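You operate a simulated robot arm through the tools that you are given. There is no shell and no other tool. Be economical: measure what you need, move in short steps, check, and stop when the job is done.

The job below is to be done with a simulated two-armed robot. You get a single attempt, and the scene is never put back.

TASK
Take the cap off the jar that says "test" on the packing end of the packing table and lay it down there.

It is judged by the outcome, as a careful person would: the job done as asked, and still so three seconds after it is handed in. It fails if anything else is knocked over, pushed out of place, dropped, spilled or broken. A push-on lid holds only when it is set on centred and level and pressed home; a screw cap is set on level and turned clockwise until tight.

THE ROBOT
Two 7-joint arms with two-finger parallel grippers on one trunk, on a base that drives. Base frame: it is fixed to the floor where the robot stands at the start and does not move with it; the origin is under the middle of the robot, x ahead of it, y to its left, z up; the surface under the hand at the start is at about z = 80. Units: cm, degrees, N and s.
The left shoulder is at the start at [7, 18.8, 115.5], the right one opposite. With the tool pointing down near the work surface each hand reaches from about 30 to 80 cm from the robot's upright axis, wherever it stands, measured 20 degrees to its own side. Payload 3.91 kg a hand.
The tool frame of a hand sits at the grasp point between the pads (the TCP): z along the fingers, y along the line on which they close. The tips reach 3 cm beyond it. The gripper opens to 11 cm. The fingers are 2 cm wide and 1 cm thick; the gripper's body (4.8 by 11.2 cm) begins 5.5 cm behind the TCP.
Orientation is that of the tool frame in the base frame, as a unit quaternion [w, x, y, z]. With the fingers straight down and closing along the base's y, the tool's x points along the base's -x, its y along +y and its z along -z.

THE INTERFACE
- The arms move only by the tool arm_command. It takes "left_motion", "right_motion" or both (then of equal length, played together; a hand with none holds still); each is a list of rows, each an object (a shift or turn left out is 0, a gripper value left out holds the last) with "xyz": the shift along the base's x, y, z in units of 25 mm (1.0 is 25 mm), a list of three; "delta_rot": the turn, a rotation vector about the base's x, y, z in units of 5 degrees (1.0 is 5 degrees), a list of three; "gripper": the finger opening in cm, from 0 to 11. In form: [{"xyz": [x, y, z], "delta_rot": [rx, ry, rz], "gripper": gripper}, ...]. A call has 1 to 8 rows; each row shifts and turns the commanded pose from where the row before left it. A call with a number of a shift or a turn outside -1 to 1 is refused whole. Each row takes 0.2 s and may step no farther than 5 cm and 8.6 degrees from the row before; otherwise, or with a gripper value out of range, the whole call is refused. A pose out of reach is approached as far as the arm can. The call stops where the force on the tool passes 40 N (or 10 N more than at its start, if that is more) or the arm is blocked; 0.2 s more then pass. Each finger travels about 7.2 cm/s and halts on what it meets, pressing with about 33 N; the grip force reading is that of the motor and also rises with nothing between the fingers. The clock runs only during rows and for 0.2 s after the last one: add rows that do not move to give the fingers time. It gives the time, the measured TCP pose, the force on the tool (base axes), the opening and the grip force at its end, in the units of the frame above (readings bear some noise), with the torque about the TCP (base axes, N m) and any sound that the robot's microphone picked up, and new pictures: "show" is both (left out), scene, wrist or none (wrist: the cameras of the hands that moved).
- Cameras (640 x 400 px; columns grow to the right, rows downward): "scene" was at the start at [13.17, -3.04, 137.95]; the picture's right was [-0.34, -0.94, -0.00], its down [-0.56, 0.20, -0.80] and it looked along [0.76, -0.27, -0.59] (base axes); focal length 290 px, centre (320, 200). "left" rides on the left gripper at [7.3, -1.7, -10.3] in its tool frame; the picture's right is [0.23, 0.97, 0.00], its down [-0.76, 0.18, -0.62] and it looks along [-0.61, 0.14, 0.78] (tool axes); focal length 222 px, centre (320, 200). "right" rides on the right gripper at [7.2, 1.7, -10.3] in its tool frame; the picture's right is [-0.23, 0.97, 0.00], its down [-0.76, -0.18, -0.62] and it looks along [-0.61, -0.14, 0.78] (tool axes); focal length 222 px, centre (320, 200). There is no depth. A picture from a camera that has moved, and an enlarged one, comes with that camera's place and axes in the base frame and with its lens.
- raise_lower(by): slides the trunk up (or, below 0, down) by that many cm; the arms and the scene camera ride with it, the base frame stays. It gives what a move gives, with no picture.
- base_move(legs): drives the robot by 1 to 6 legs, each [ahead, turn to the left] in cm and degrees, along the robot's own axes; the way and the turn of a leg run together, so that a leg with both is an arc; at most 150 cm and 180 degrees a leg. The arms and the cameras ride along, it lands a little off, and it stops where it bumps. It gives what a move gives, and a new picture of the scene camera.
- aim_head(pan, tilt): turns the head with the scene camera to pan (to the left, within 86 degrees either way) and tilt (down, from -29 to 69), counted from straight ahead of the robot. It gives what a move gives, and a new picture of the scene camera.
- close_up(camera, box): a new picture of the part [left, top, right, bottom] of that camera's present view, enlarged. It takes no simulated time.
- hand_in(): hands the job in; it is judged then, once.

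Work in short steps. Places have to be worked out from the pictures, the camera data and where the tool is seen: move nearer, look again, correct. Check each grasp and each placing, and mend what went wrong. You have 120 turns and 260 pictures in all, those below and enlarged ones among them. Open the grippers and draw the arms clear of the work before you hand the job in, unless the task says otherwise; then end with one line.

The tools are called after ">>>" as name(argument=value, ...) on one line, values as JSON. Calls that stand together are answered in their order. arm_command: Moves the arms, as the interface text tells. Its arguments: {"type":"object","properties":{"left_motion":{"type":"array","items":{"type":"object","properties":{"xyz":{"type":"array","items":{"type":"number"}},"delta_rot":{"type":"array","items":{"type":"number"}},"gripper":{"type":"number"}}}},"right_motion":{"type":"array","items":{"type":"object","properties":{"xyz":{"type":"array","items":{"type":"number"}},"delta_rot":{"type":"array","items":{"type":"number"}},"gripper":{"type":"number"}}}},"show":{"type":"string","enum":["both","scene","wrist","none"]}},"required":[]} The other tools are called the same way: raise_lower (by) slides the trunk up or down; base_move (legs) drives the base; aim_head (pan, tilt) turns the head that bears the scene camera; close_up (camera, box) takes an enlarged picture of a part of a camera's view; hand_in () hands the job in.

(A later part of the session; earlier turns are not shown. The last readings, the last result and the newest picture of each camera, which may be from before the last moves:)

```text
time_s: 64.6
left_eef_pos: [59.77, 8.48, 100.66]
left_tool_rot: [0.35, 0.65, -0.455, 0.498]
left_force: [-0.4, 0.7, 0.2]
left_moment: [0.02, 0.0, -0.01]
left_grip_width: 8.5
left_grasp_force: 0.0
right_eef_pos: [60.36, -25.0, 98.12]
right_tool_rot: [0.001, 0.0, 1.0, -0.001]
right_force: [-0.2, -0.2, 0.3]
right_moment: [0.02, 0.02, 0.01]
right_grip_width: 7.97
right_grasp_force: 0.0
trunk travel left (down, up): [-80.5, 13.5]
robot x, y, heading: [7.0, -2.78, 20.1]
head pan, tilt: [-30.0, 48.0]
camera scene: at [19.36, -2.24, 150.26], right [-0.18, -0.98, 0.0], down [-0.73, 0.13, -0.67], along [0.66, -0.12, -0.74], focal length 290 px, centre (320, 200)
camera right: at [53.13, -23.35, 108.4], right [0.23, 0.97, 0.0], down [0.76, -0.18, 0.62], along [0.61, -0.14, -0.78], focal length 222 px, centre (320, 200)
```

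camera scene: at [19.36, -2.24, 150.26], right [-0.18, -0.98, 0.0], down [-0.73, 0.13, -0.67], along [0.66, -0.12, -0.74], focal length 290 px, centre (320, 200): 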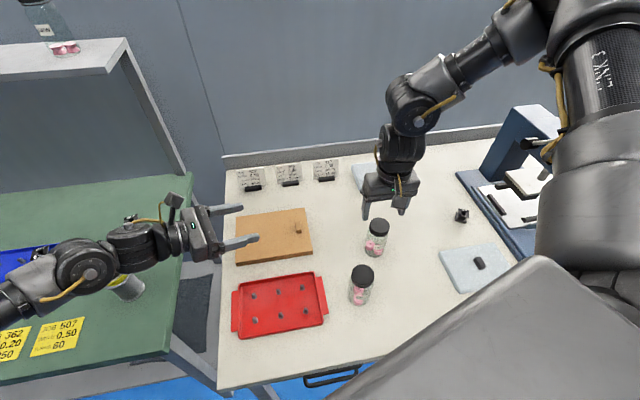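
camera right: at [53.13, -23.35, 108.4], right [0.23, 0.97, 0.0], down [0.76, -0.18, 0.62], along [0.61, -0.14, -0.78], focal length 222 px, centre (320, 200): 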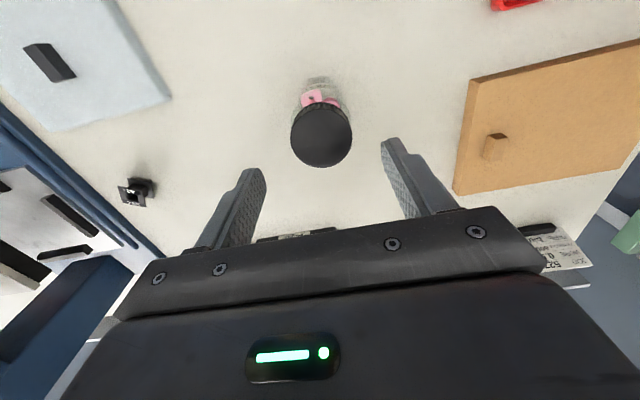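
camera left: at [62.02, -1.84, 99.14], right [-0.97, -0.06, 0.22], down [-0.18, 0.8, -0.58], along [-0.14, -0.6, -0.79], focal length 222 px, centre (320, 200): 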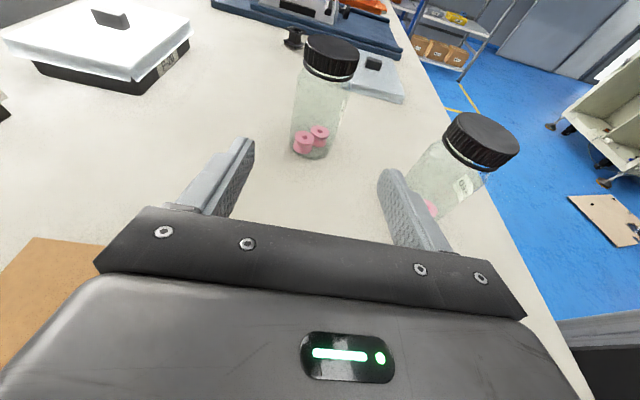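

Yaw 0 is fine and the cap is centred below. Now the left hand turns back to exactly -y and returns to its pre-grasp spot.

>>> arm_command(left_motion=[{"xyz": [0.03, -0.93, 0], "delta_rot": [0, 0, -0.5]}, {"xyz": [0.03, -0.93, 0], "delta_rot": [0, 0, -0.5]}, {"xyz": [0.03, -0.93, 0], "delta_rot": [0, 0, -0.5]}, {"xyz": [0.03, -0.93, 0], "delta_rot": [0, 0, -0.5]}, {"xyz": [0.03, -0.93, 0], "delta_rot": [0, 0, -0.5]}, {"xyz": [0.03, -0.93, 0], "delta_rot": [0, 0, -0.5]}, {"xyz": [0.03, -0.93, 0], "delta_rot": [0, 0, -0.5]}, {"xyz": [0.03, -0.93, 0], "delta_rot": [0, 0, -0.5]}], show="scene")

>>> arm_command(left_motion=[{"xyz": [0, 0, -0.77]}, {"xyz": [0, 0, -0.77]}, {"xyz": [0, 0, -0.77]}, {"xyz": [0, 0, -0.77]}, {"xyz": [0, 0, -0.77]}, {"xyz": [0, 0, -0.77]}])

```text
time_s: 66.4
left_eef_pos: [60.48, -10.17, 100.43]
left_tool_rot: [-0.432, -0.561, 0.562, -0.428]
left_force: [-0.7, -0.3, 0.0]
left_moment: [0.0, -0.05, 0.0]
left_grip_width: 8.5
left_grasp_force: 0.0
right_eef_pos: [60.48, -25.14, 98.14]
right_tool_rot: [0.001, -0.001, 1.0, 0.001]
right_force: [-0.4, -0.4, 0.7]
right_moment: [0.01, -0.01, 0.05]
right_grip_width: 7.98
right_grasp_force: 0.0
trunk travel left (down, up): [-80.5, 13.5]
robot x, y, heading: [6.63, -2.31, 19.8]
head pan, tilt: [-30.0, 48.0]
camera scene: at [19.38, -2.43, 150.26], right [-0.18, -0.98, 0.0], down [-0.73, 0.13, -0.67], along [0.66, -0.12, -0.74], focal length 290 px, centre (320, 200)
```

scene: 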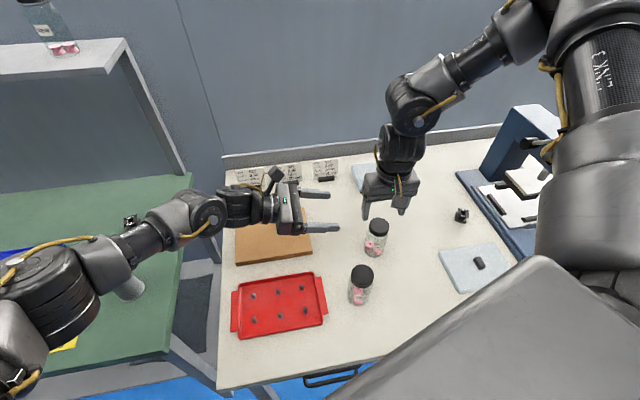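

```text
time_s: 67.8
left_eef_pos: [60.41, -9.95, 89.09]
left_tool_rot: [-0.432, -0.56, 0.561, -0.429]
left_force: [0.5, -0.1, 0.8]
left_moment: [-0.01, 0.01, 0.0]
left_grip_width: 8.51
left_grasp_force: 0.1
right_eef_pos: [60.38, -25.08, 98.11]
right_tool_rot: [0.001, -0.002, 1.0, 0.0]
right_force: [-0.5, -0.8, 1.2]
right_moment: [0.0, -0.01, 0.0]
right_grip_width: 7.97
right_grasp_force: 0.0
trunk travel left (down, up): [-80.5, 13.5]
robot x, y, heading: [6.69, -2.6, 20.0]
head pan, tilt: [-30.0, 48.0]
camera scene: at [19.35, -2.32, 150.26], right [-0.18, -0.98, 0.0], down [-0.73, 0.13, -0.67], along [0.66, -0.12, -0.74], focal length 290 px, centre (320, 200)
camera left: at [62.12, -1.77, 98.78], right [-0.97, -0.06, 0.22], down [-0.18, 0.8, -0.57], along [-0.14, -0.6, -0.79], focal length 222 px, centre (320, 200)
```

scene: 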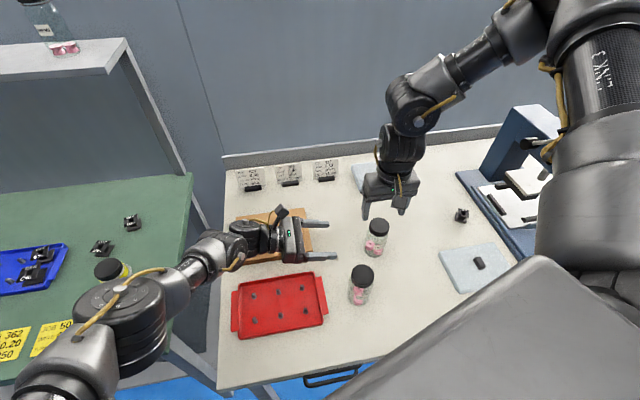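
left: 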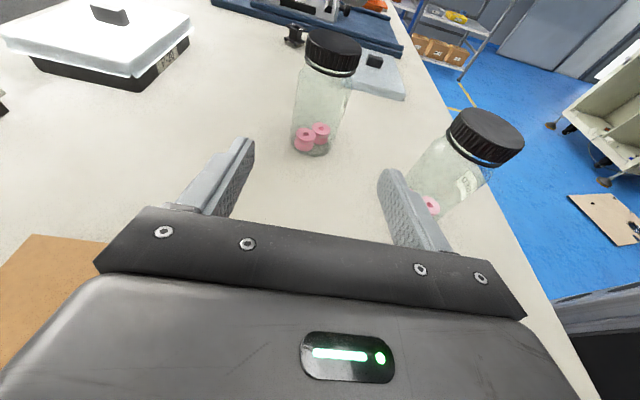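

Same position as the earlier successful approach. I advance and close on the jar body.

>>> arm_command(left_motion=[{"xyz": [0, -0.85, -0.228]}, {"xyz": [0, -0.85, -0.228]}, {"xyz": [0, -0.85, -0.228]}, {"xyz": [0, -0.85, -0.228]}, {"xyz": [0, -0.85, -0.228]}, {"xyz": [0, -0.85, -0.228]}, {"xyz": [0, -0.8, -0.2]}, {}], show="wrist")

>>> arm_command(left_motion=[{"gripper": 6.5}, {"gripper": 6}, {"gripper": 5.5}, {"gripper": 5}, {"gripper": 4.5}, {"gripper": 4}, {}])

>>> close_up(camera="scene", box=[310, 150, 450, 290])

```text
time_s: 69.6
left_eef_pos: [57.37, -17.17, 89.17]
left_tool_rot: [-0.432, -0.56, 0.562, -0.429]
left_force: [0.2, -0.8, 0.7]
left_moment: [0.04, -0.02, 0.02]
left_grip_width: 8.52
left_grasp_force: 0.0
left hand out of reach, approached as far as the arm can: row 2, 3, 4, 5, 6, 7
right_eef_pos: [60.39, -25.04, 98.14]
right_tool_rot: [0.001, -0.001, 1.0, 0.0]
right_force: [0.4, -0.4, -0.4]
right_moment: [-0.02, -0.01, 0.0]
right_grip_width: 8.0
right_grasp_force: 0.1
trunk travel left (down, up): [-80.5, 13.5]
robot x, y, heading: [6.94, -2.58, 19.9]
head pan, tilt: [-30.0, 48.0]
camera left: at [59.03, -8.8, 98.96], right [-0.97, -0.06, 0.22], down [-0.18, 0.8, -0.57], along [-0.14, -0.6, -0.79], focal length 222 px, centre (320, 200)
```

left: 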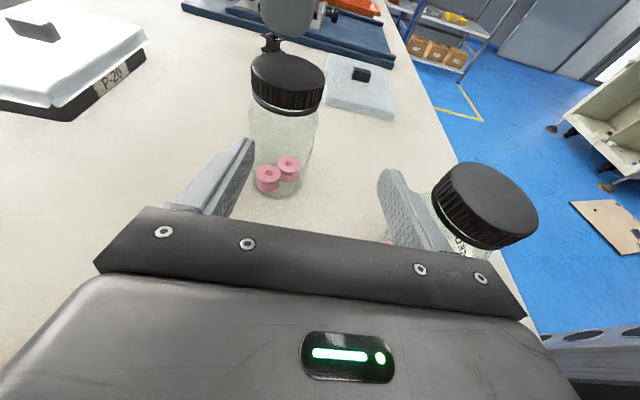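

```text
time_s: 71.2
left_eef_pos: [57.32, -17.13, 89.21]
left_tool_rot: [-0.432, -0.561, 0.561, -0.429]
left_force: [0.3, 0.0, -0.2]
left_moment: [0.0, -0.04, 0.0]
left_grip_width: 3.98
left_grasp_force: 0.0
right_eef_pos: [60.42, -25.06, 98.06]
right_tool_rot: [0.002, -0.001, 1.0, 0.001]
right_force: [0.0, 0.5, 0.5]
right_moment: [0.0, 0.02, -0.02]
right_grip_width: 8.02
right_grasp_force: 0.0
trunk travel left (down, up): [-80.5, 13.5]
robot x, y, heading: [6.86, -2.53, 19.8]
head pan, tilt: [-30.0, 48.0]
camera scene: at [19.35, -2.26, 150.26], right [-0.18, -0.98, 0.0], down [-0.73, 0.13, -0.67], along [0.66, -0.12, -0.74], focal length 290 px, centre (320, 200)
camera left: at [59.02, -8.83, 98.96], right [-0.97, -0.06, 0.22], down [-0.18, 0.8, -0.57], along [-0.14, -0.6, -0.79], focal length 222 px, centre (320, 200)
```

scene: 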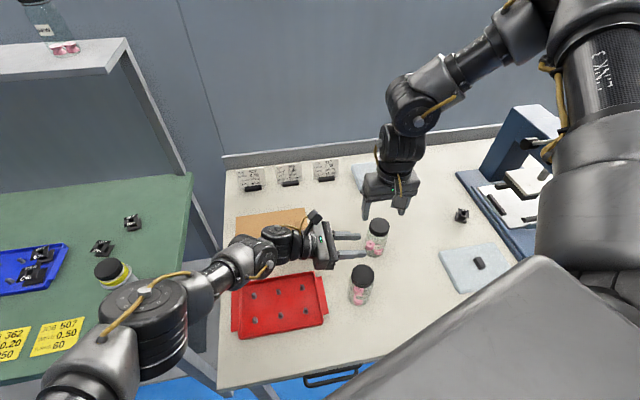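
left: 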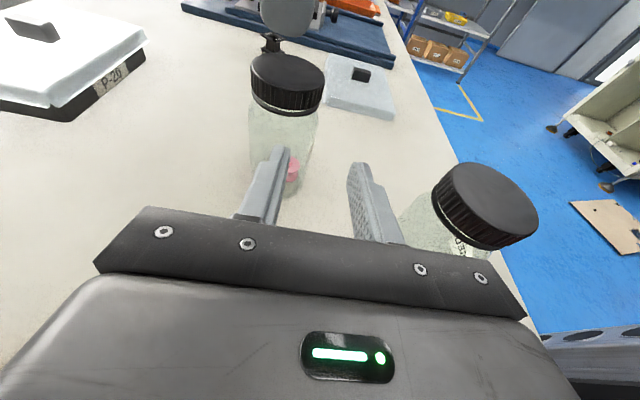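

```text
2.86 times, centred on (380, 220) of scene
camera zoom: at [19.35, -2.26, 150.26], right [-0.18, -0.98, 0.0], down [-0.73, 0.13, -0.67], along [0.66, -0.12, -0.74], focal length 830 px, centre (149, 143)
```

zoom: 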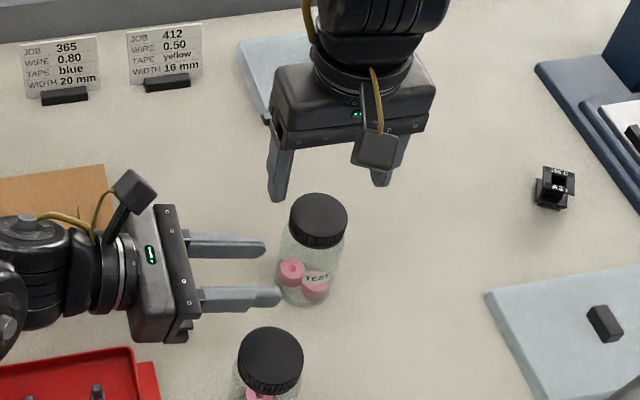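

The left arm reached its limit short of the jar, and I closed on air; nothing was touched. A middle heading of 10° with a lower trunk should suit both arms. I back the left hand out and lift both hands first.

>>> arm_command(left_motion=[{"xyz": [0.2, 0.9, 0.23]}, {"xyz": [0.3, 0.9, 0.23]}, {"xyz": [0.3, 0.9, 0.8], "gripper": 8.5}, {"xyz": [0.2, 0, 0.9]}, {"xyz": [0, 0, 0.9]}, {"xyz": [0, 0, 0.9]}, {"xyz": [0, 0, 0.9]}, {"xyz": [0, 0, 0.9]}], right_motion=[{"xyz": [0, 0, 0.9]}, {"xyz": [0, 0, 0.9]}, {"xyz": [0, 0, 0.9]}, {"xyz": [0, 0, 0.9]}, {"xyz": [0, 0, 0.9]}, {"xyz": [0, 0, 0.9]}, {"xyz": [0, 0, 0.9]}, {}], show="scene")

```text
time_s: 73.0
left_eef_pos: [59.82, -10.39, 103.57]
left_tool_rot: [-0.432, -0.56, 0.562, -0.429]
left_force: [0.4, 0.1, 0.7]
left_moment: [0.0, 0.0, 0.02]
left_grip_width: 8.49
left_grasp_force: 0.0
right_eef_pos: [60.48, -24.96, 113.83]
right_tool_rot: [0.001, -0.001, 1.0, 0.001]
right_force: [-0.4, 1.0, -0.5]
right_moment: [0.02, 0.02, 0.02]
right_grip_width: 8.02
right_grasp_force: 0.1
trunk travel left (down, up): [-80.5, 13.5]
robot x, y, heading: [6.72, -2.53, 19.9]
head pan, tilt: [-30.0, 48.0]
camera scene: at [19.38, -2.29, 150.25], right [-0.18, -0.98, 0.0], down [-0.73, 0.13, -0.67], along [0.66, -0.12, -0.74], focal length 290 px, centre (320, 200)
```

scene: 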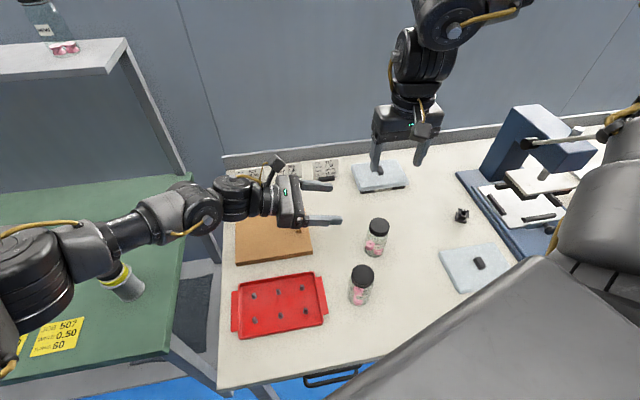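

I lift the left hand a bit more, then lower the trunk 8 cm and turn back 10°.

>>> arm_command(left_motion=[{"xyz": [0, 0.5, 0.9]}, {"xyz": [0, 0.5, 0.9]}, {"xyz": [0, 0.5, 0.9]}], show="none")

>>> raise_lower(by=-8)

>>> base_move(legs=[[0, -10]])

```text
time_s: 73.8
left_eef_pos: [59.8, -6.59, 110.41]
left_tool_rot: [-0.432, -0.561, 0.561, -0.429]
left_force: [0.3, -0.3, -0.7]
left_moment: [0.0, -0.01, -0.01]
left_grip_width: 8.48
left_grasp_force: 0.1
right_eef_pos: [60.35, -25.01, 113.86]
right_tool_rot: [0.0, -0.002, 1.0, -0.001]
right_force: [-1.1, -0.5, -1.0]
right_moment: [0.0, -0.01, -0.02]
right_grip_width: 8.0
right_grasp_force: 0.0
trunk travel left (down, up): [-80.5, 13.5]
robot x, y, heading: [6.78, -2.62, 19.7]
head pan, tilt: [-30.0, 48.0]
```

```text
time_s: 74.9
left_eef_pos: [59.91, -6.63, 102.43]
left_tool_rot: [-0.432, -0.56, 0.561, -0.43]
left_force: [0.1, 0.0, -0.2]
left_moment: [-0.02, 0.02, -0.02]
left_grip_width: 8.47
left_grasp_force: 0.1
right_eef_pos: [60.32, -25.04, 105.88]
right_tool_rot: [0.001, -0.002, 1.0, 0.0]
right_force: [-0.1, 0.0, 0.3]
right_moment: [0.05, 0.0, 0.0]
right_grip_width: 8.01
right_grasp_force: 0.1
trunk travel left (down, up): [-72.5, 21.5]
robot x, y, heading: [6.9, -2.48, 19.7]
head pan, tilt: [-30.0, 48.0]
```

```text
time_s: 76.0
left_eef_pos: [58.27, -15.91, 102.37]
left_tool_rot: [-0.468, -0.51, 0.608, -0.39]
left_force: [-0.1, -0.5, 0.5]
left_moment: [-0.01, -0.02, 0.01]
left_grip_width: 8.49
left_grasp_force: 0.1
right_eef_pos: [55.76, -33.87, 105.86]
right_tool_rot: [0.001, 0.085, 0.996, 0.001]
right_force: [-0.1, -0.3, 0.5]
right_moment: [0.02, -0.02, -0.01]
right_grip_width: 7.99
right_grasp_force: 0.0
trunk travel left (down, up): [-72.5, 21.5]
robot x, y, heading: [7.1, -2.89, 9.7]
head pan, tilt: [-30.0, 48.0]
camera scene: at [19.22, -4.48, 142.26], right [-0.34, -0.94, 0.0], down [-0.7, 0.26, -0.67], along [0.63, -0.23, -0.74], focal length 290 px, centre (320, 200)
```

scene: 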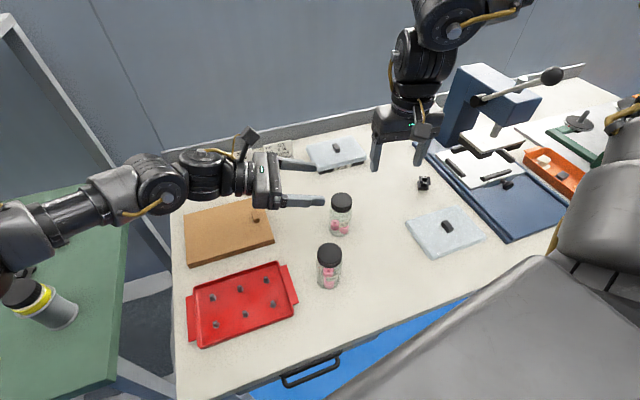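

I position the right hand over the jar and move the left hand back to its line, squaring both yaws.

>>> arm_command(left_motion=[{"xyz": [0.17, 0.47, 0], "delta_rot": [0, 0, 0.4]}, {"xyz": [0.17, 0.47, 0], "delta_rot": [0, 0, 0.4]}, {"xyz": [0.17, 0.47, 0], "delta_rot": [0, 0, 0.4]}, {"xyz": [0.17, 0.47, 0], "delta_rot": [0, 0, 0.4]}, {"xyz": [0.17, 0.47, 0], "delta_rot": [0, 0, 0.4]}], right_motion=[{"xyz": [0.37, 0.7, 0], "delta_rot": [0, 0, 0.4]}, {"xyz": [0.37, 0.7, 0], "delta_rot": [0, 0, 0.4]}, {"xyz": [0.37, 0.7, 0], "delta_rot": [0, 0, 0.4]}, {"xyz": [0.37, 0.7, 0], "delta_rot": [0, 0, 0.4]}, {"xyz": [0.37, 0.7, 0], "delta_rot": [0, 0, 0.4]}], show="none")

```text
time_s: 77.2
left_eef_pos: [60.49, -9.63, 102.42]
left_tool_rot: [-0.433, -0.56, 0.561, -0.429]
left_force: [-1.2, -0.9, -0.7]
left_moment: [0.02, 0.0, 0.0]
left_grip_width: 8.5
left_grasp_force: 0.1
right_eef_pos: [60.29, -25.09, 105.98]
right_tool_rot: [0.001, -0.003, 1.0, -0.001]
right_force: [0.6, -0.1, -0.1]
right_moment: [0.0, 0.01, 0.02]
right_grip_width: 8.01
right_grasp_force: 0.1
trunk travel left (down, up): [-72.5, 21.5]
robot x, y, heading: [7.2, -2.68, 9.7]
head pan, tilt: [-30.0, 48.0]
```

Both reached without limits. I lower the left hand to the pre-grasp height and the right to z≈98.

>>> arm_command(left_motion=[{"xyz": [0, -0.02, -0.765]}, {"xyz": [0, -0.02, -0.765]}, {"xyz": [0, -0.02, -0.765]}, {"xyz": [0, -0.02, -0.765]}, {"xyz": [0, -0.02, -0.765]}, {"xyz": [0, -0.02, -0.765]}, {"xyz": [0, -0.02, -0.765]}], right_motion=[{"xyz": [0, 0, -0.45]}, {"xyz": [0, 0, -0.45]}, {"xyz": [0, 0, -0.45]}, {"xyz": [0, 0, -0.45]}, {"xyz": [0, 0, -0.45]}, {"xyz": [0, 0, -0.45]}, {"xyz": [0, 0, -0.45]}], show="scene")

```text
time_s: 78.8
left_eef_pos: [60.4, -10.2, 89.05]
left_tool_rot: [0.432, 0.561, -0.561, 0.429]
left_force: [0.1, 0.6, -0.2]
left_moment: [0.01, 0.03, 0.01]
left_grip_width: 8.49
left_grasp_force: 0.0
right_eef_pos: [60.44, -25.06, 97.9]
right_tool_rot: [0.001, -0.001, 1.0, 0.0]
right_force: [0.8, 0.7, -0.8]
right_moment: [0.03, -0.03, -0.01]
right_grip_width: 8.02
right_grasp_force: 0.0
trunk travel left (down, up): [-72.5, 21.5]
robot x, y, heading: [7.01, -2.48, 9.9]
head pan, tilt: [-30.0, 48.0]
camera scene: at [19.29, -4.43, 142.26], right [-0.34, -0.94, 0.0], down [-0.7, 0.26, -0.67], along [0.63, -0.23, -0.74], focal length 290 px, centre (320, 200)
```

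scene: 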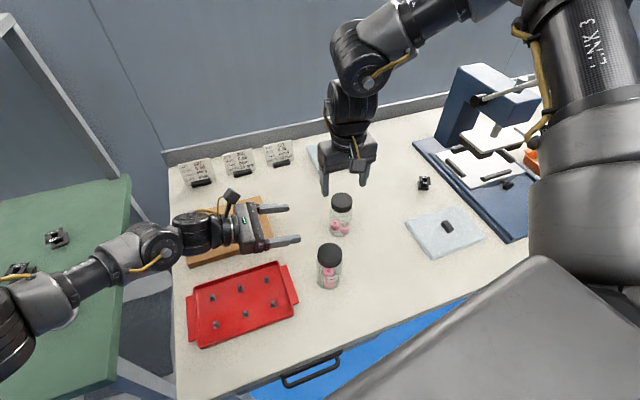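

The left elbow now covers the yellow-banded jar in this view, so I check before advancing.

>>> aim_head(pan=35, tilt=45)

```text
time_s: 80.2
left_eef_pos: [60.53, -10.19, 89.06]
left_tool_rot: [-0.432, -0.56, 0.561, -0.43]
left_force: [0.4, -0.6, 1.1]
left_moment: [-0.02, 0.02, 0.01]
left_grip_width: 8.51
left_grasp_force: 0.1
right_eef_pos: [60.37, -25.18, 98.07]
right_tool_rot: [0.001, -0.001, 1.0, 0.001]
right_force: [0.3, 0.0, 0.0]
right_moment: [0.02, 0.02, 0.0]
right_grip_width: 7.99
right_grasp_force: 0.0
trunk travel left (down, up): [-72.5, 21.5]
robot x, y, heading: [6.89, -2.67, 9.8]
head pan, tilt: [35.0, 45.0]
camera scene: at [17.58, 4.04, 142.68], right [0.71, -0.71, 0.0], down [-0.5, -0.5, -0.71], along [0.5, 0.5, -0.71], focal length 290 px, centre (320, 200)
```

scene: 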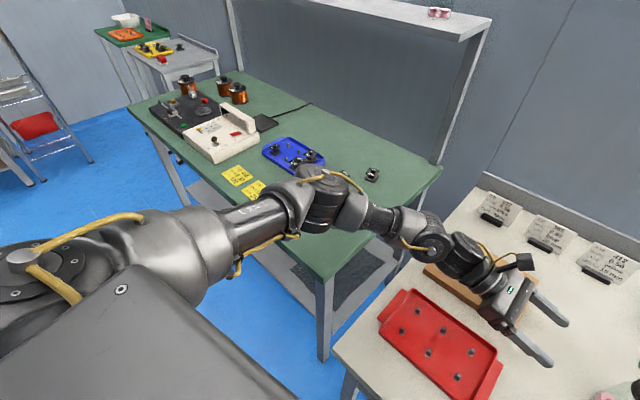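

From its apparent size the elbow is near (42, 27, 108), well clear of that jar. I advance the left hand along its line and read before closing.

>>> aim_head(pan=-20, tilt=48)

>>> arm_command(left_motion=[{"xyz": [0, -0.85, -0.228]}, {"xyz": [0, -0.85, -0.228]}, {"xyz": [0, -0.85, -0.228]}, {"xyz": [0, -0.85, -0.228]}], show="none")

```text
time_s: 81.4
left_eef_pos: [60.54, -10.09, 89.22]
left_tool_rot: [0.432, 0.561, -0.56, 0.43]
left_force: [-0.5, 0.6, -0.3]
left_moment: [-0.02, 0.0, 0.0]
left_grip_width: 8.51
left_grasp_force: 0.1
right_eef_pos: [60.39, -25.05, 97.98]
right_tool_rot: [0.001, -0.002, 1.0, 0.0]
right_force: [-0.9, -0.2, -0.7]
right_moment: [-0.02, -0.01, -0.01]
right_grip_width: 8.0
right_grasp_force: 0.1
trunk travel left (down, up): [-72.5, 21.5]
robot x, y, heading: [6.97, -2.59, 9.8]
head pan, tilt: [-20.0, 48.0]
camera scene: at [19.58, -3.07, 142.26], right [-0.17, -0.98, 0.0], down [-0.73, 0.13, -0.67], along [0.66, -0.12, -0.74], focal length 290 px, centre (320, 200)
```

scene: 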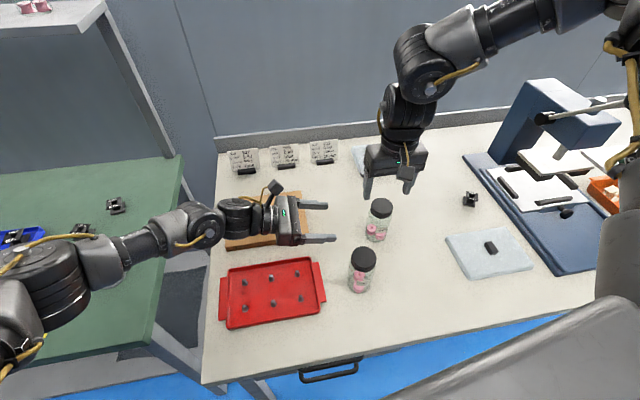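

```text
time_s: 82.4
left_eef_pos: [60.48, -18.84, 86.71]
left_tool_rot: [0.431, 0.561, -0.561, 0.43]
left_force: [-0.1, 0.0, -0.1]
left_moment: [0.04, 0.03, -0.05]
left_grip_width: 8.51
left_grasp_force: 0.1
right_eef_pos: [60.35, -25.2, 97.93]
right_tool_rot: [0.001, -0.001, 1.0, 0.001]
right_force: [-0.5, -0.1, -0.2]
right_moment: [0.05, -0.01, 0.0]
right_grip_width: 8.01
right_grasp_force: 0.0
trunk travel left (down, up): [-72.5, 21.5]
robot x, y, heading: [6.73, -2.4, 9.7]
head pan, tilt: [-20.0, 48.0]
```

No limit this time. I cover the last 6 cm.

>>> arm_command(left_motion=[{"xyz": [0, -0.6, -0.16]}, {"xyz": [0, -0.6, -0.16]}, {"xyz": [0, -0.6, -0.16]}, {"xyz": [0, -0.6, -0.16]}], show="wrist")

```text
time_s: 83.4
left_eef_pos: [60.33, -24.78, 85.04]
left_tool_rot: [-0.431, -0.561, 0.561, -0.43]
left_force: [0.7, 0.0, -0.5]
left_moment: [0.02, -0.01, 0.01]
left_grip_width: 8.47
left_grasp_force: 0.1
right_eef_pos: [60.31, -25.26, 97.94]
right_tool_rot: [0.001, -0.002, 1.0, 0.0]
right_force: [0.5, -0.1, 0.1]
right_moment: [0.0, 0.01, -0.01]
right_grip_width: 8.02
right_grasp_force: 0.1
trunk travel left (down, up): [-72.5, 21.5]
robot x, y, heading: [6.88, -2.73, 9.9]
head pan, tilt: [-20.0, 48.0]
camera left: at [62.12, -16.59, 94.85], right [-0.97, -0.06, 0.22], down [-0.18, 0.8, -0.57], along [-0.14, -0.6, -0.79], focal length 222 px, centre (320, 200)
```

left: 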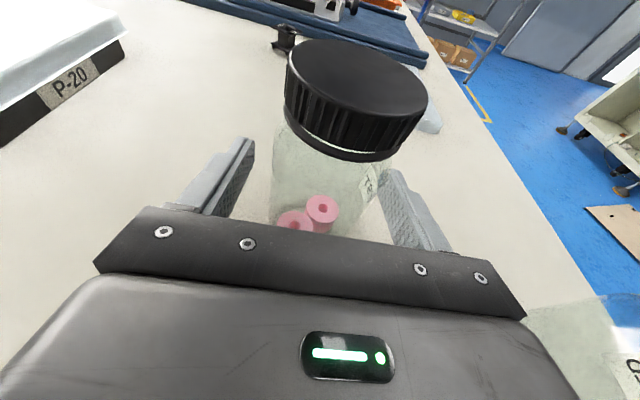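

The fingers straddle the jar body as before; I close the left gripper.

>>> arm_command(left_motion=[{"gripper": 6.5}, {"gripper": 6}, {"gripper": 5.5}, {"gripper": 5}, {"gripper": 4.5}, {"gripper": 4}, {}], show="scene")

>>> close_up(camera="right", box=[200, 50, 440, 220])

```text
time_s: 85.0
left_eef_pos: [60.51, -24.64, 85.14]
left_tool_rot: [-0.432, -0.56, 0.561, -0.43]
left_force: [-1.6, -0.3, -0.7]
left_moment: [-0.02, -0.03, 0.01]
left_grip_width: 5.5
left_grasp_force: 33.4
right_eef_pos: [60.35, -25.16, 97.94]
right_tool_rot: [0.001, -0.002, 1.0, 0.001]
right_force: [-0.5, 0.6, -0.3]
right_moment: [0.01, 0.01, -0.01]
right_grip_width: 8.01
right_grasp_force: 0.0
trunk travel left (down, up): [-72.5, 21.5]
robot x, y, heading: [6.93, -2.82, 9.9]
head pan, tilt: [-20.0, 48.0]
camera scene: at [19.58, -3.1, 142.26], right [-0.18, -0.98, 0.0], down [-0.73, 0.13, -0.67], along [0.66, -0.12, -0.74], focal length 290 px, centre (320, 200)
```

scene: 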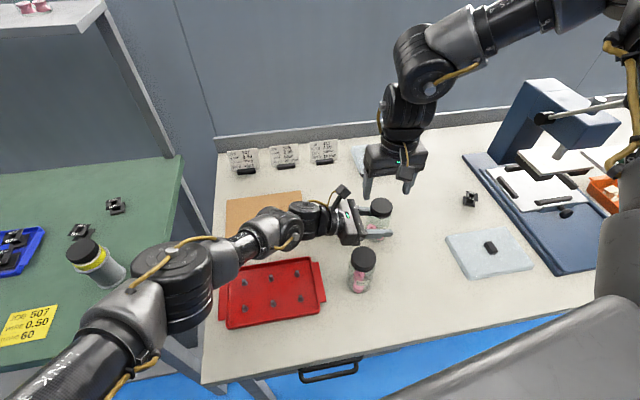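

```text
2.35 times, centred on (320, 135) of right
camera zoom: at [53.05, -23.46, 108.25], right [0.22, 0.97, 0.0], down [0.76, -0.18, 0.62], along [0.61, -0.14, -0.78], focal length 523 px, centre (320, 353)
```

zoom: 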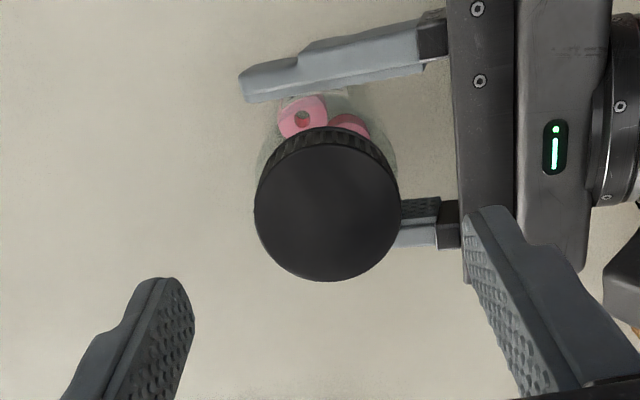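

Held again (5.5 cm, 33 N). The right camera puts the cap at about (60.3, -24.9), diameter ≈5 cm. I narrow the right gripper to 7 cm and lower it around the cap.

>>> arm_command(right_motion=[{"gripper": 7}, {"xyz": [0, 0.06, 0]}, {"xyz": [0, 0, -0.6]}, {"xyz": [0, 0, -0.6]}, {"xyz": [0, 0, -0.55]}, {"xyz": [0, 0, -0.5]}, {}])

>>> close_up(camera="scene", box=[310, 140, 450, 260])

```text
time_s: 86.6
left_eef_pos: [60.44, -24.77, 85.2]
left_tool_rot: [-0.432, -0.56, 0.562, -0.429]
left_force: [0.5, -0.3, -0.1]
left_moment: [-0.02, 0.0, -0.01]
left_grip_width: 5.46
left_grasp_force: 32.8
right_eef_pos: [60.25, -24.96, 92.36]
right_tool_rot: [0.0, -0.002, 1.0, 0.001]
right_force: [-0.2, 0.3, 0.0]
right_moment: [-0.04, 0.01, 0.01]
right_grip_width: 7.0
right_grasp_force: 0.0
trunk travel left (down, up): [-72.5, 21.5]
robot x, y, heading: [7.02, -2.42, 10.0]
head pan, tilt: [-20.0, 48.0]
camera scene: at [19.57, -3.1, 142.26], right [-0.18, -0.98, 0.0], down [-0.73, 0.13, -0.67], along [0.66, -0.12, -0.74], focal length 290 px, centre (320, 200)
camera right: at [53.0, -23.3, 102.68], right [0.22, 0.97, 0.0], down [0.76, -0.18, 0.62], along [0.61, -0.14, -0.78], focal length 222 px, centre (320, 200)
```

scene: 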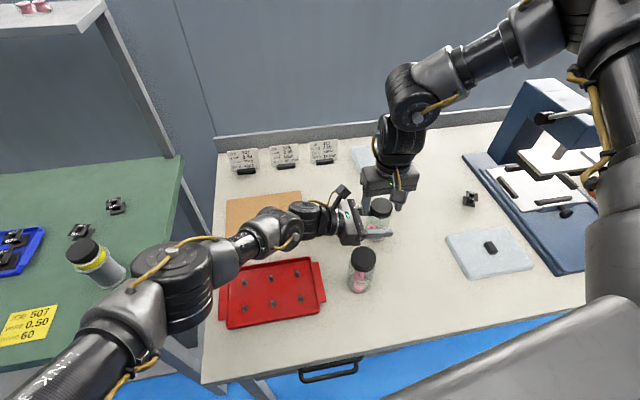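
right: 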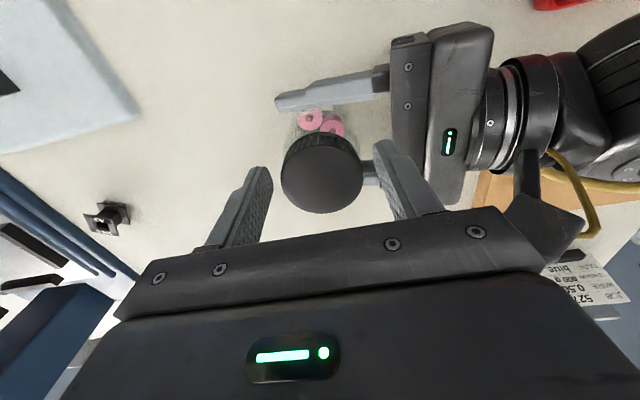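

```text
3.33 times, centred on (380, 200) of scene
camera zoom: at [19.57, -3.1, 142.26], right [-0.18, -0.98, 0.0], down [-0.73, 0.13, -0.67], along [0.66, -0.12, -0.74], focal length 968 px, centre (120, 200)
```

zoom: 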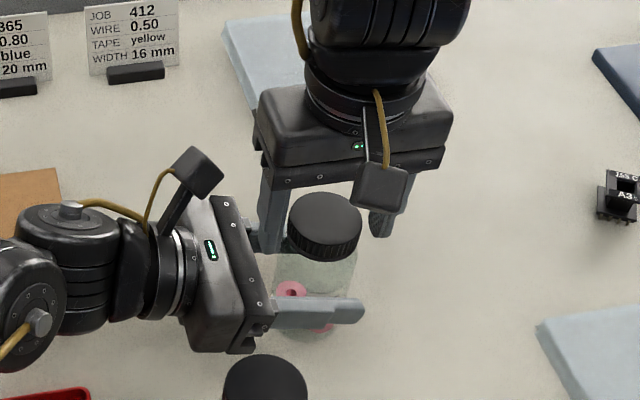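

The fingers stand on either side of the cap, on its centre line, and nothing touches. I close the right gripper on the cap.

>>> arm_command(right_motion=[{"gripper": 6}, {"gripper": 5.5}, {"gripper": 5}, {"gripper": 4.5}, {"gripper": 4}, {"gripper": 3.5}, {}], show="wrist")

```text
time_s: 88.2
left_eef_pos: [60.35, -24.74, 85.17]
left_tool_rot: [-0.433, -0.56, 0.561, -0.43]
left_force: [2.4, -7.1, -0.3]
left_moment: [0.34, 0.04, -0.08]
left_grip_width: 5.48
left_grasp_force: 32.8
right_eef_pos: [60.3, -24.89, 92.35]
right_tool_rot: [0.001, -0.002, 1.0, 0.002]
right_force: [-2.1, 7.4, 0.8]
right_moment: [0.15, 0.12, 0.06]
right_grip_width: 4.79
right_grasp_force: 32.8
trunk travel left (down, up): [-72.5, 21.5]
robot x, y, heading: [7.12, -2.3, 9.8]
head pan, tilt: [-20.0, 48.0]
camera right: at [53.0, -23.27, 102.69], right [0.22, 0.97, 0.0], down [0.76, -0.18, 0.62], along [0.61, -0.14, -0.78], focal length 222 px, centre (320, 200)
```

right: 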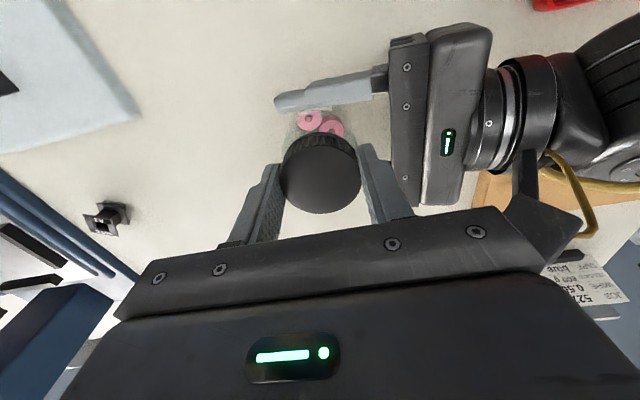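

The cap is gripped: 4.79 cm at 33 N. Now I turn counter-clockwise 40° and watch the torque.

>>> arm_command(right_motion=[{"delta_rot": [0, 0, 1]}, {"delta_rot": [0, 0, 1]}, {"delta_rot": [0, 0, 1]}, {"delta_rot": [0, 0, 1]}, {"delta_rot": [0, 0, 1]}, {"delta_rot": [0, 0, 1]}, {"delta_rot": [0, 0, 1]}, {"delta_rot": [0, 0, 1]}], show="wrist")

```text
time_s: 90.0
left_eef_pos: [60.42, -24.68, 85.17]
left_tool_rot: [-0.433, -0.56, 0.56, -0.43]
left_force: [-0.8, -3.7, -1.1]
left_moment: [0.02, -0.22, -0.04]
left_grip_width: 5.49
left_grasp_force: 33.1
right_eef_pos: [60.26, -24.97, 92.41]
right_tool_rot: [0.001, -0.344, 0.939, 0.001]
right_force: [1.2, 3.6, 4.9]
right_moment: [0.18, -0.06, 0.0]
right_grip_width: 4.79
right_grasp_force: 33.3
trunk travel left (down, up): [-72.5, 21.5]
robot x, y, heading: [6.88, -2.55, 10.2]
head pan, tilt: [-20.0, 48.0]
camera right: at [53.65, -28.39, 102.66], right [-0.46, 0.89, 0.0], down [0.69, 0.36, 0.62], along [0.56, 0.29, -0.78], focal length 222 px, centre (320, 200)
```

right: 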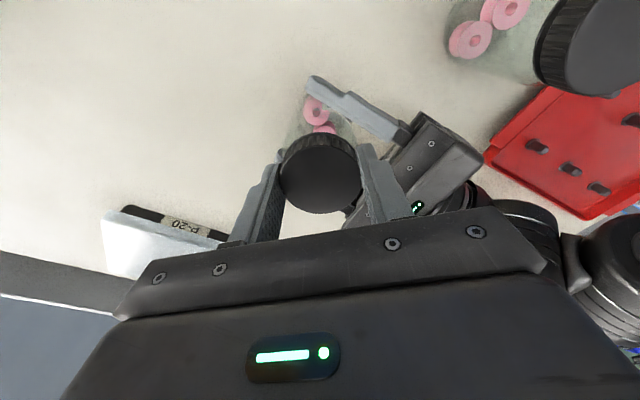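

The cap turns with little torque, and the upward push shows that it's rising on the thread. I continue 40° more with a slight lift.

>>> arm_command(right_motion=[{"xyz": [0, 0, 0.01], "delta_rot": [0, 0, 1]}, {"xyz": [0, 0, 0.01], "delta_rot": [0, 0, 1]}, {"xyz": [0, 0, 0.01], "delta_rot": [0, 0, 1]}, {"xyz": [0, 0, 0.01], "delta_rot": [0, 0, 1]}, {"xyz": [0, 0, 0.01], "delta_rot": [0, 0, 1]}, {"xyz": [0, 0, 0.01], "delta_rot": [0, 0, 1]}, {"xyz": [0, 0, 0.01], "delta_rot": [0, 0, 1]}, {"xyz": [0, 0, 0.01], "delta_rot": [0, 0, 1]}], show="wrist")

```text
time_s: 91.8
left_eef_pos: [60.46, -24.79, 85.15]
left_tool_rot: [-0.433, -0.56, 0.561, -0.429]
left_force: [-15.7, 9.6, 3.1]
left_moment: [-0.52, -0.85, 0.01]
left_grip_width: 5.52
left_grasp_force: 33.0
right_eef_pos: [60.38, -24.98, 92.54]
right_tool_rot: [0.0, -0.644, 0.765, 0.0]
right_force: [16.6, -9.3, -4.3]
right_moment: [-0.14, -0.38, -0.03]
right_grip_width: 4.78
right_grasp_force: 33.2
trunk travel left (down, up): [-72.5, 21.5]
robot x, y, heading: [6.68, -2.16, 9.5]
head pan, tilt: [-20.0, 48.0]
camera right: at [57.41, -31.9, 102.82], right [-0.92, 0.39, 0.0], down [0.3, 0.72, 0.62], along [0.24, 0.57, -0.78], focal length 222 px, centre (320, 200)
```

right: 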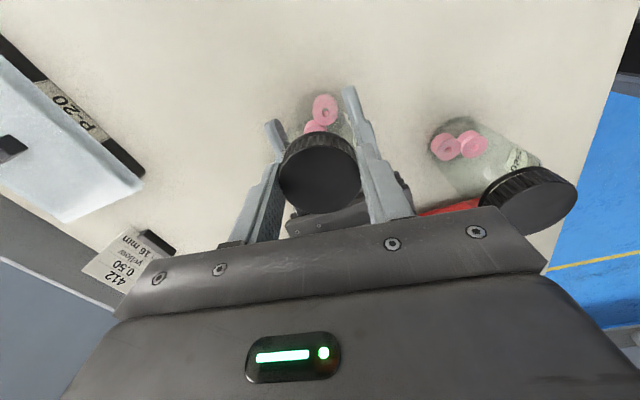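

Side force builds up because the grip is slightly off the jar's axis. I release the cap, wind the hand back 80°, and will re-grip better centred.

>>> arm_command(right_motion=[{"gripper": 5.2}, {"gripper": 6.5}, {}, {}], show="wrist")

>>> close_up(camera="scene", box=[310, 140, 450, 260])

```text
time_s: 92.8
left_eef_pos: [60.51, -24.66, 85.1]
left_tool_rot: [-0.432, -0.561, 0.561, -0.429]
left_force: [0.2, 0.0, -0.4]
left_moment: [0.04, -0.02, 0.0]
left_grip_width: 5.49
left_grasp_force: 33.0
right_eef_pos: [60.31, -25.1, 92.56]
right_tool_rot: [0.0, -0.644, 0.765, 0.001]
right_force: [0.5, 0.0, 0.1]
right_moment: [-0.04, 0.02, 0.0]
right_grip_width: 6.49
right_grasp_force: 0.0
trunk travel left (down, up): [-72.5, 21.5]
robot x, y, heading: [7.1, -2.57, 10.2]
head pan, tilt: [-20.0, 48.0]
camera right: at [57.38, -31.84, 102.82], right [-0.92, 0.39, 0.0], down [0.3, 0.72, 0.62], along [0.24, 0.58, -0.78], focal length 222 px, centre (320, 200)
```

right: 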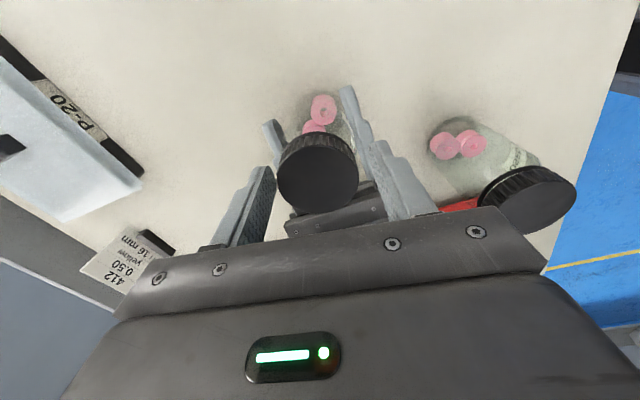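

```text
3.33 times, centred on (380, 200) of scene
camera zoom: at [19.58, -3.09, 142.26], right [-0.18, -0.98, 0.0], down [-0.73, 0.13, -0.67], along [0.66, -0.12, -0.74], focal length 968 px, centre (120, 200)
```

zoom: 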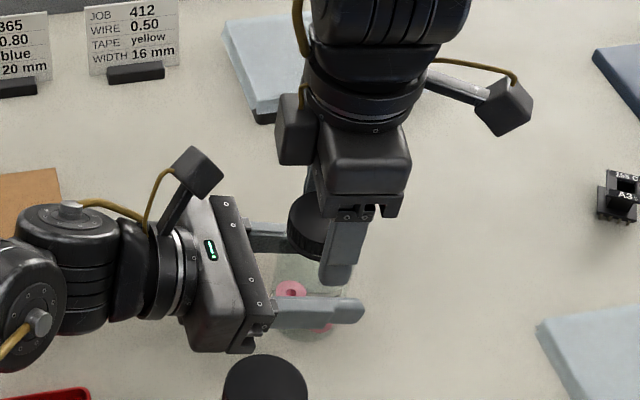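

Analysing the forces, the jar axis lies about 1.5 mm to +x and 1 mm to +y of my grip, at (60.45, -24.95). I wind back 80° and apply that correction.

>>> arm_command(right_motion=[{"xyz": [0.056, 0.05, 0], "delta_rot": [0, 0, -1]}, {"delta_rot": [0, 0, -1]}, {"delta_rot": [0, 0, -1]}, {"delta_rot": [0, 0, -1]}, {"delta_rot": [0, 0, -1]}, {"delta_rot": [0, 0, -1]}, {"delta_rot": [0, 0, -1]}, {"delta_rot": [0, 0, -1]}], show="none")

>>> arm_command(right_motion=[{"delta_rot": [0, 0, -1]}, {"delta_rot": [0, 0, -1]}, {"delta_rot": [0, 0, -1]}, {"delta_rot": [0, 0, -1]}, {"delta_rot": [0, 0, -1]}, {"delta_rot": [0, 0, -1]}, {"delta_rot": [0, 0, -1]}, {"delta_rot": [0, 0, -1]}], show="wrist")

```text
time_s: 94.6
left_eef_pos: [60.56, -24.72, 85.1]
left_tool_rot: [-0.432, -0.56, 0.561, -0.43]
left_force: [-0.3, -0.3, 0.1]
left_moment: [-0.03, -0.05, 0.01]
left_grip_width: 5.46
left_grasp_force: 33.1
right_eef_pos: [60.47, -24.83, 92.69]
right_tool_rot: [0.0, -0.344, 0.939, 0.0]
right_force: [-0.2, 0.5, -0.1]
right_moment: [-0.03, 0.01, 0.01]
right_grip_width: 6.52
right_grasp_force: 0.1
trunk travel left (down, up): [-72.5, 21.5]
robot x, y, heading: [6.85, -2.43, 10.0]
head pan, tilt: [-20.0, 48.0]
```

```text
time_s: 96.4
left_eef_pos: [60.45, -24.84, 85.17]
left_tool_rot: [-0.433, -0.56, 0.561, -0.429]
left_force: [-0.3, -0.3, 0.2]
left_moment: [-0.03, -0.03, 0.03]
left_grip_width: 5.44
left_grasp_force: 33.4
right_eef_pos: [60.44, -24.92, 92.47]
right_tool_rot: [0.002, -0.002, 1.0, 0.001]
right_force: [-0.4, -0.4, 0.7]
right_moment: [-0.02, 0.03, -0.03]
right_grip_width: 6.51
right_grasp_force: 0.0
trunk travel left (down, up): [-72.5, 21.5]
robot x, y, heading: [6.7, -2.5, 10.0]
head pan, tilt: [-20.0, 48.0]
camera right: at [53.14, -23.21, 102.82], right [0.22, 0.97, 0.0], down [0.76, -0.18, 0.62], along [0.61, -0.14, -0.78], focal length 222 px, centre (320, 200)
```

right: 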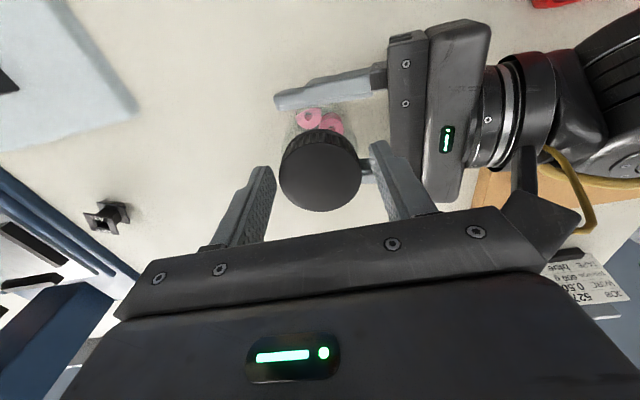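

Well centred at yaw 0. I re-grip the cap and turn it another 80° counter-clockwise, reading the forces.

>>> arm_command(right_motion=[{"gripper": 5.5}, {"gripper": 4.5}, {"gripper": 3.5}, {}, {}, {"delta_rot": [0, 0, 1]}, {"delta_rot": [0, 0, 1]}, {"delta_rot": [0, 0, 1]}], show="none")

>>> arm_command(right_motion=[{"xyz": [0, 0, 0.01], "delta_rot": [0, 0, 1]}, {"xyz": [0, 0, 0.01], "delta_rot": [0, 0, 1]}, {"xyz": [0, 0, 0.01], "delta_rot": [0, 0, 1]}, {"xyz": [0, 0, 0.01], "delta_rot": [0, 0, 1]}, {"xyz": [0, 0, 0.01], "delta_rot": [0, 0, 1]}, {"xyz": [0, 0, 0.01], "delta_rot": [0, 0, 1]}, {"xyz": [0, 0, 0.01], "delta_rot": [0, 0, 1]}, {"xyz": [0, 0, 0.01], "delta_rot": [0, 0, 1]}], show="none")

>>> arm_command(right_motion=[{"xyz": [0, 0, 0.01], "delta_rot": [0, 0, 1]}, {"xyz": [0, 0, 0.01], "delta_rot": [0, 0, 1]}, {"xyz": [0, 0, 0.01], "delta_rot": [0, 0, 1]}, {"xyz": [0, 0, 0.01], "delta_rot": [0, 0, 1]}, {"xyz": [0, 0, 0.01], "delta_rot": [0, 0, 1]}, {"xyz": [0, 0, 0.01], "delta_rot": [0, 0, 1]}], show="wrist")

```text
time_s: 98.2
left_eef_pos: [60.45, -24.75, 85.17]
left_tool_rot: [-0.432, -0.561, 0.561, -0.429]
left_force: [1.7, -1.2, 0.3]
left_moment: [-0.03, 0.08, 0.0]
left_grip_width: 5.46
left_grasp_force: 33.0
right_eef_pos: [60.44, -24.97, 92.51]
right_tool_rot: [0.0, -0.133, 0.991, 0.001]
right_force: [-1.7, 0.7, 0.5]
right_moment: [0.02, 0.05, 0.02]
right_grip_width: 4.77
right_grasp_force: 32.6
trunk travel left (down, up): [-72.5, 21.5]
robot x, y, heading: [7.03, -2.07, 9.8]
head pan, tilt: [-20.0, 48.0]
```

```text
time_s: 100.0
left_eef_pos: [60.41, -24.8, 85.2]
left_tool_rot: [-0.432, -0.56, 0.561, -0.43]
left_force: [-2.6, 3.5, 2.3]
left_moment: [-0.23, -0.13, 0.0]
left_grip_width: 5.48
left_grasp_force: 33.2
right_eef_pos: [60.48, -24.88, 92.75]
right_tool_rot: [0.001, -0.464, 0.886, 0.001]
right_force: [1.7, -4.2, -4.0]
right_moment: [-0.02, -0.04, 0.0]
right_grip_width: 4.81
right_grasp_force: 32.9
trunk travel left (down, up): [-72.5, 21.5]
robot x, y, heading: [6.88, -2.69, 9.8]
head pan, tilt: [-20.0, 48.0]
```

```text
time_s: 101.4
left_eef_pos: [60.45, -24.74, 85.14]
left_tool_rot: [-0.432, -0.56, 0.562, -0.429]
left_force: [-6.6, 5.0, 9.6]
left_moment: [-0.34, -0.32, 0.0]
left_grip_width: 5.48
left_grasp_force: 33.5
right_eef_pos: [60.51, -24.96, 92.82]
right_tool_rot: [0.0, -0.677, 0.736, 0.001]
right_force: [6.2, -5.5, -11.7]
right_moment: [-0.1, -0.11, -0.01]
right_grip_width: 4.81
right_grasp_force: 33.0
trunk travel left (down, up): [-72.5, 21.5]
robot x, y, heading: [7.11, -2.35, 9.7]
head pan, tilt: [-20.0, 48.0]
camera right: at [58.15, -32.0, 103.06], right [-0.95, 0.31, 0.0], down [0.24, 0.74, 0.62], along [0.19, 0.59, -0.78], focal length 222 px, centre (320, 200)
```

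right: 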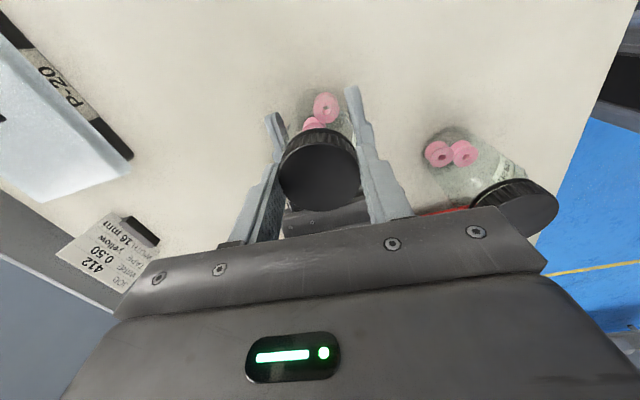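

The thread still holds (a downward pull of 11.7 N), since I lifted faster than its pitch. About 165° is undone so far. I continue 40° without lifting.

>>> arm_command(right_motion=[{"delta_rot": [0, 0, 1]}, {"delta_rot": [0, 0, 1]}, {"delta_rot": [0, 0, 1]}, {"delta_rot": [0, 0, 1]}, {"delta_rot": [0, 0, 1]}, {"delta_rot": [0, 0, 1]}, {"delta_rot": [0, 0, 1]}, {"delta_rot": [0, 0, 1]}], show="none")

```text
time_s: 103.2
left_eef_pos: [60.48, -24.74, 85.13]
left_tool_rot: [0.432, 0.561, -0.56, 0.43]
left_force: [-9.6, 5.1, 11.8]
left_moment: [-0.34, -0.61, 0.0]
left_grip_width: 5.46
left_grasp_force: 32.8
right_eef_pos: [60.46, -24.75, 92.83]
right_tool_rot: [-0.002, 0.889, -0.459, -0.001]
right_force: [8.3, -5.6, -13.5]
right_moment: [-0.12, -0.02, 0.01]
right_grip_width: 4.8
right_grasp_force: 32.8
trunk travel left (down, up): [-72.5, 21.5]
robot x, y, heading: [6.48, -3.04, 10.1]
head pan, tilt: [-20.0, 48.0]
```

Forces are steady and the torque is nil. The wrist still has range, so I continue another 40°.

>>> arm_command(right_motion=[{"delta_rot": [0, 0, 1]}, {"delta_rot": [0, 0, 1]}, {"delta_rot": [0, 0, 1]}, {"delta_rot": [0, 0, 1]}, {"delta_rot": [0, 0, 1]}, {"delta_rot": [0, 0, 1]}, {"delta_rot": [0, 0, 1]}, {"delta_rot": [0, 0, 1]}], show="wrist")

>>> close_up(camera="left", box=[220, 20, 480, 200])

```text
time_s: 105.0
left_eef_pos: [60.44, -24.72, 85.08]
left_tool_rot: [0.432, 0.561, -0.561, 0.429]
left_force: [0.0, 0.2, 0.6]
left_moment: [0.0, 0.0, 0.03]
left_grip_width: 5.5
left_grasp_force: 33.5
right_eef_pos: [60.41, -24.75, 92.85]
right_tool_rot: [0.001, 0.992, -0.128, -0.001]
right_force: [0.4, 0.8, 0.9]
right_moment: [0.01, 0.0, 0.0]
right_grip_width: 4.8
right_grasp_force: 33.1
trunk travel left (down, up): [-72.5, 21.5]
robot x, y, heading: [6.73, -2.49, 9.7]
head pan, tilt: [-20.0, 48.0]
camera right: at [66.98, -28.34, 103.1], right [-0.47, -0.88, 0.0], down [-0.69, 0.37, 0.62], along [-0.55, 0.29, -0.78], focal length 222 px, centre (320, 200)
```

right: 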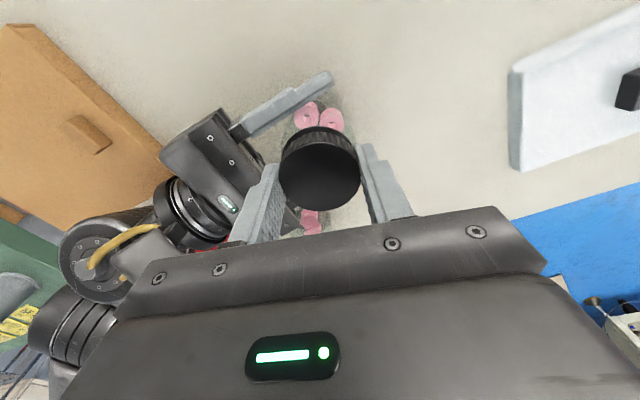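

```text
2.22 times, centred on (350, 110) of left
camera zoom: at [62.16, -16.46, 94.85], right [-0.97, -0.06, 0.22], down [-0.18, 0.8, -0.57], along [-0.14, -0.6, -0.79], focal length 494 px, centre (253, 400)
```

zoom: 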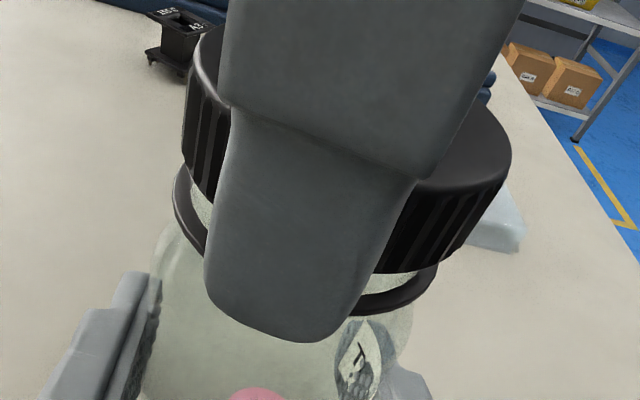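

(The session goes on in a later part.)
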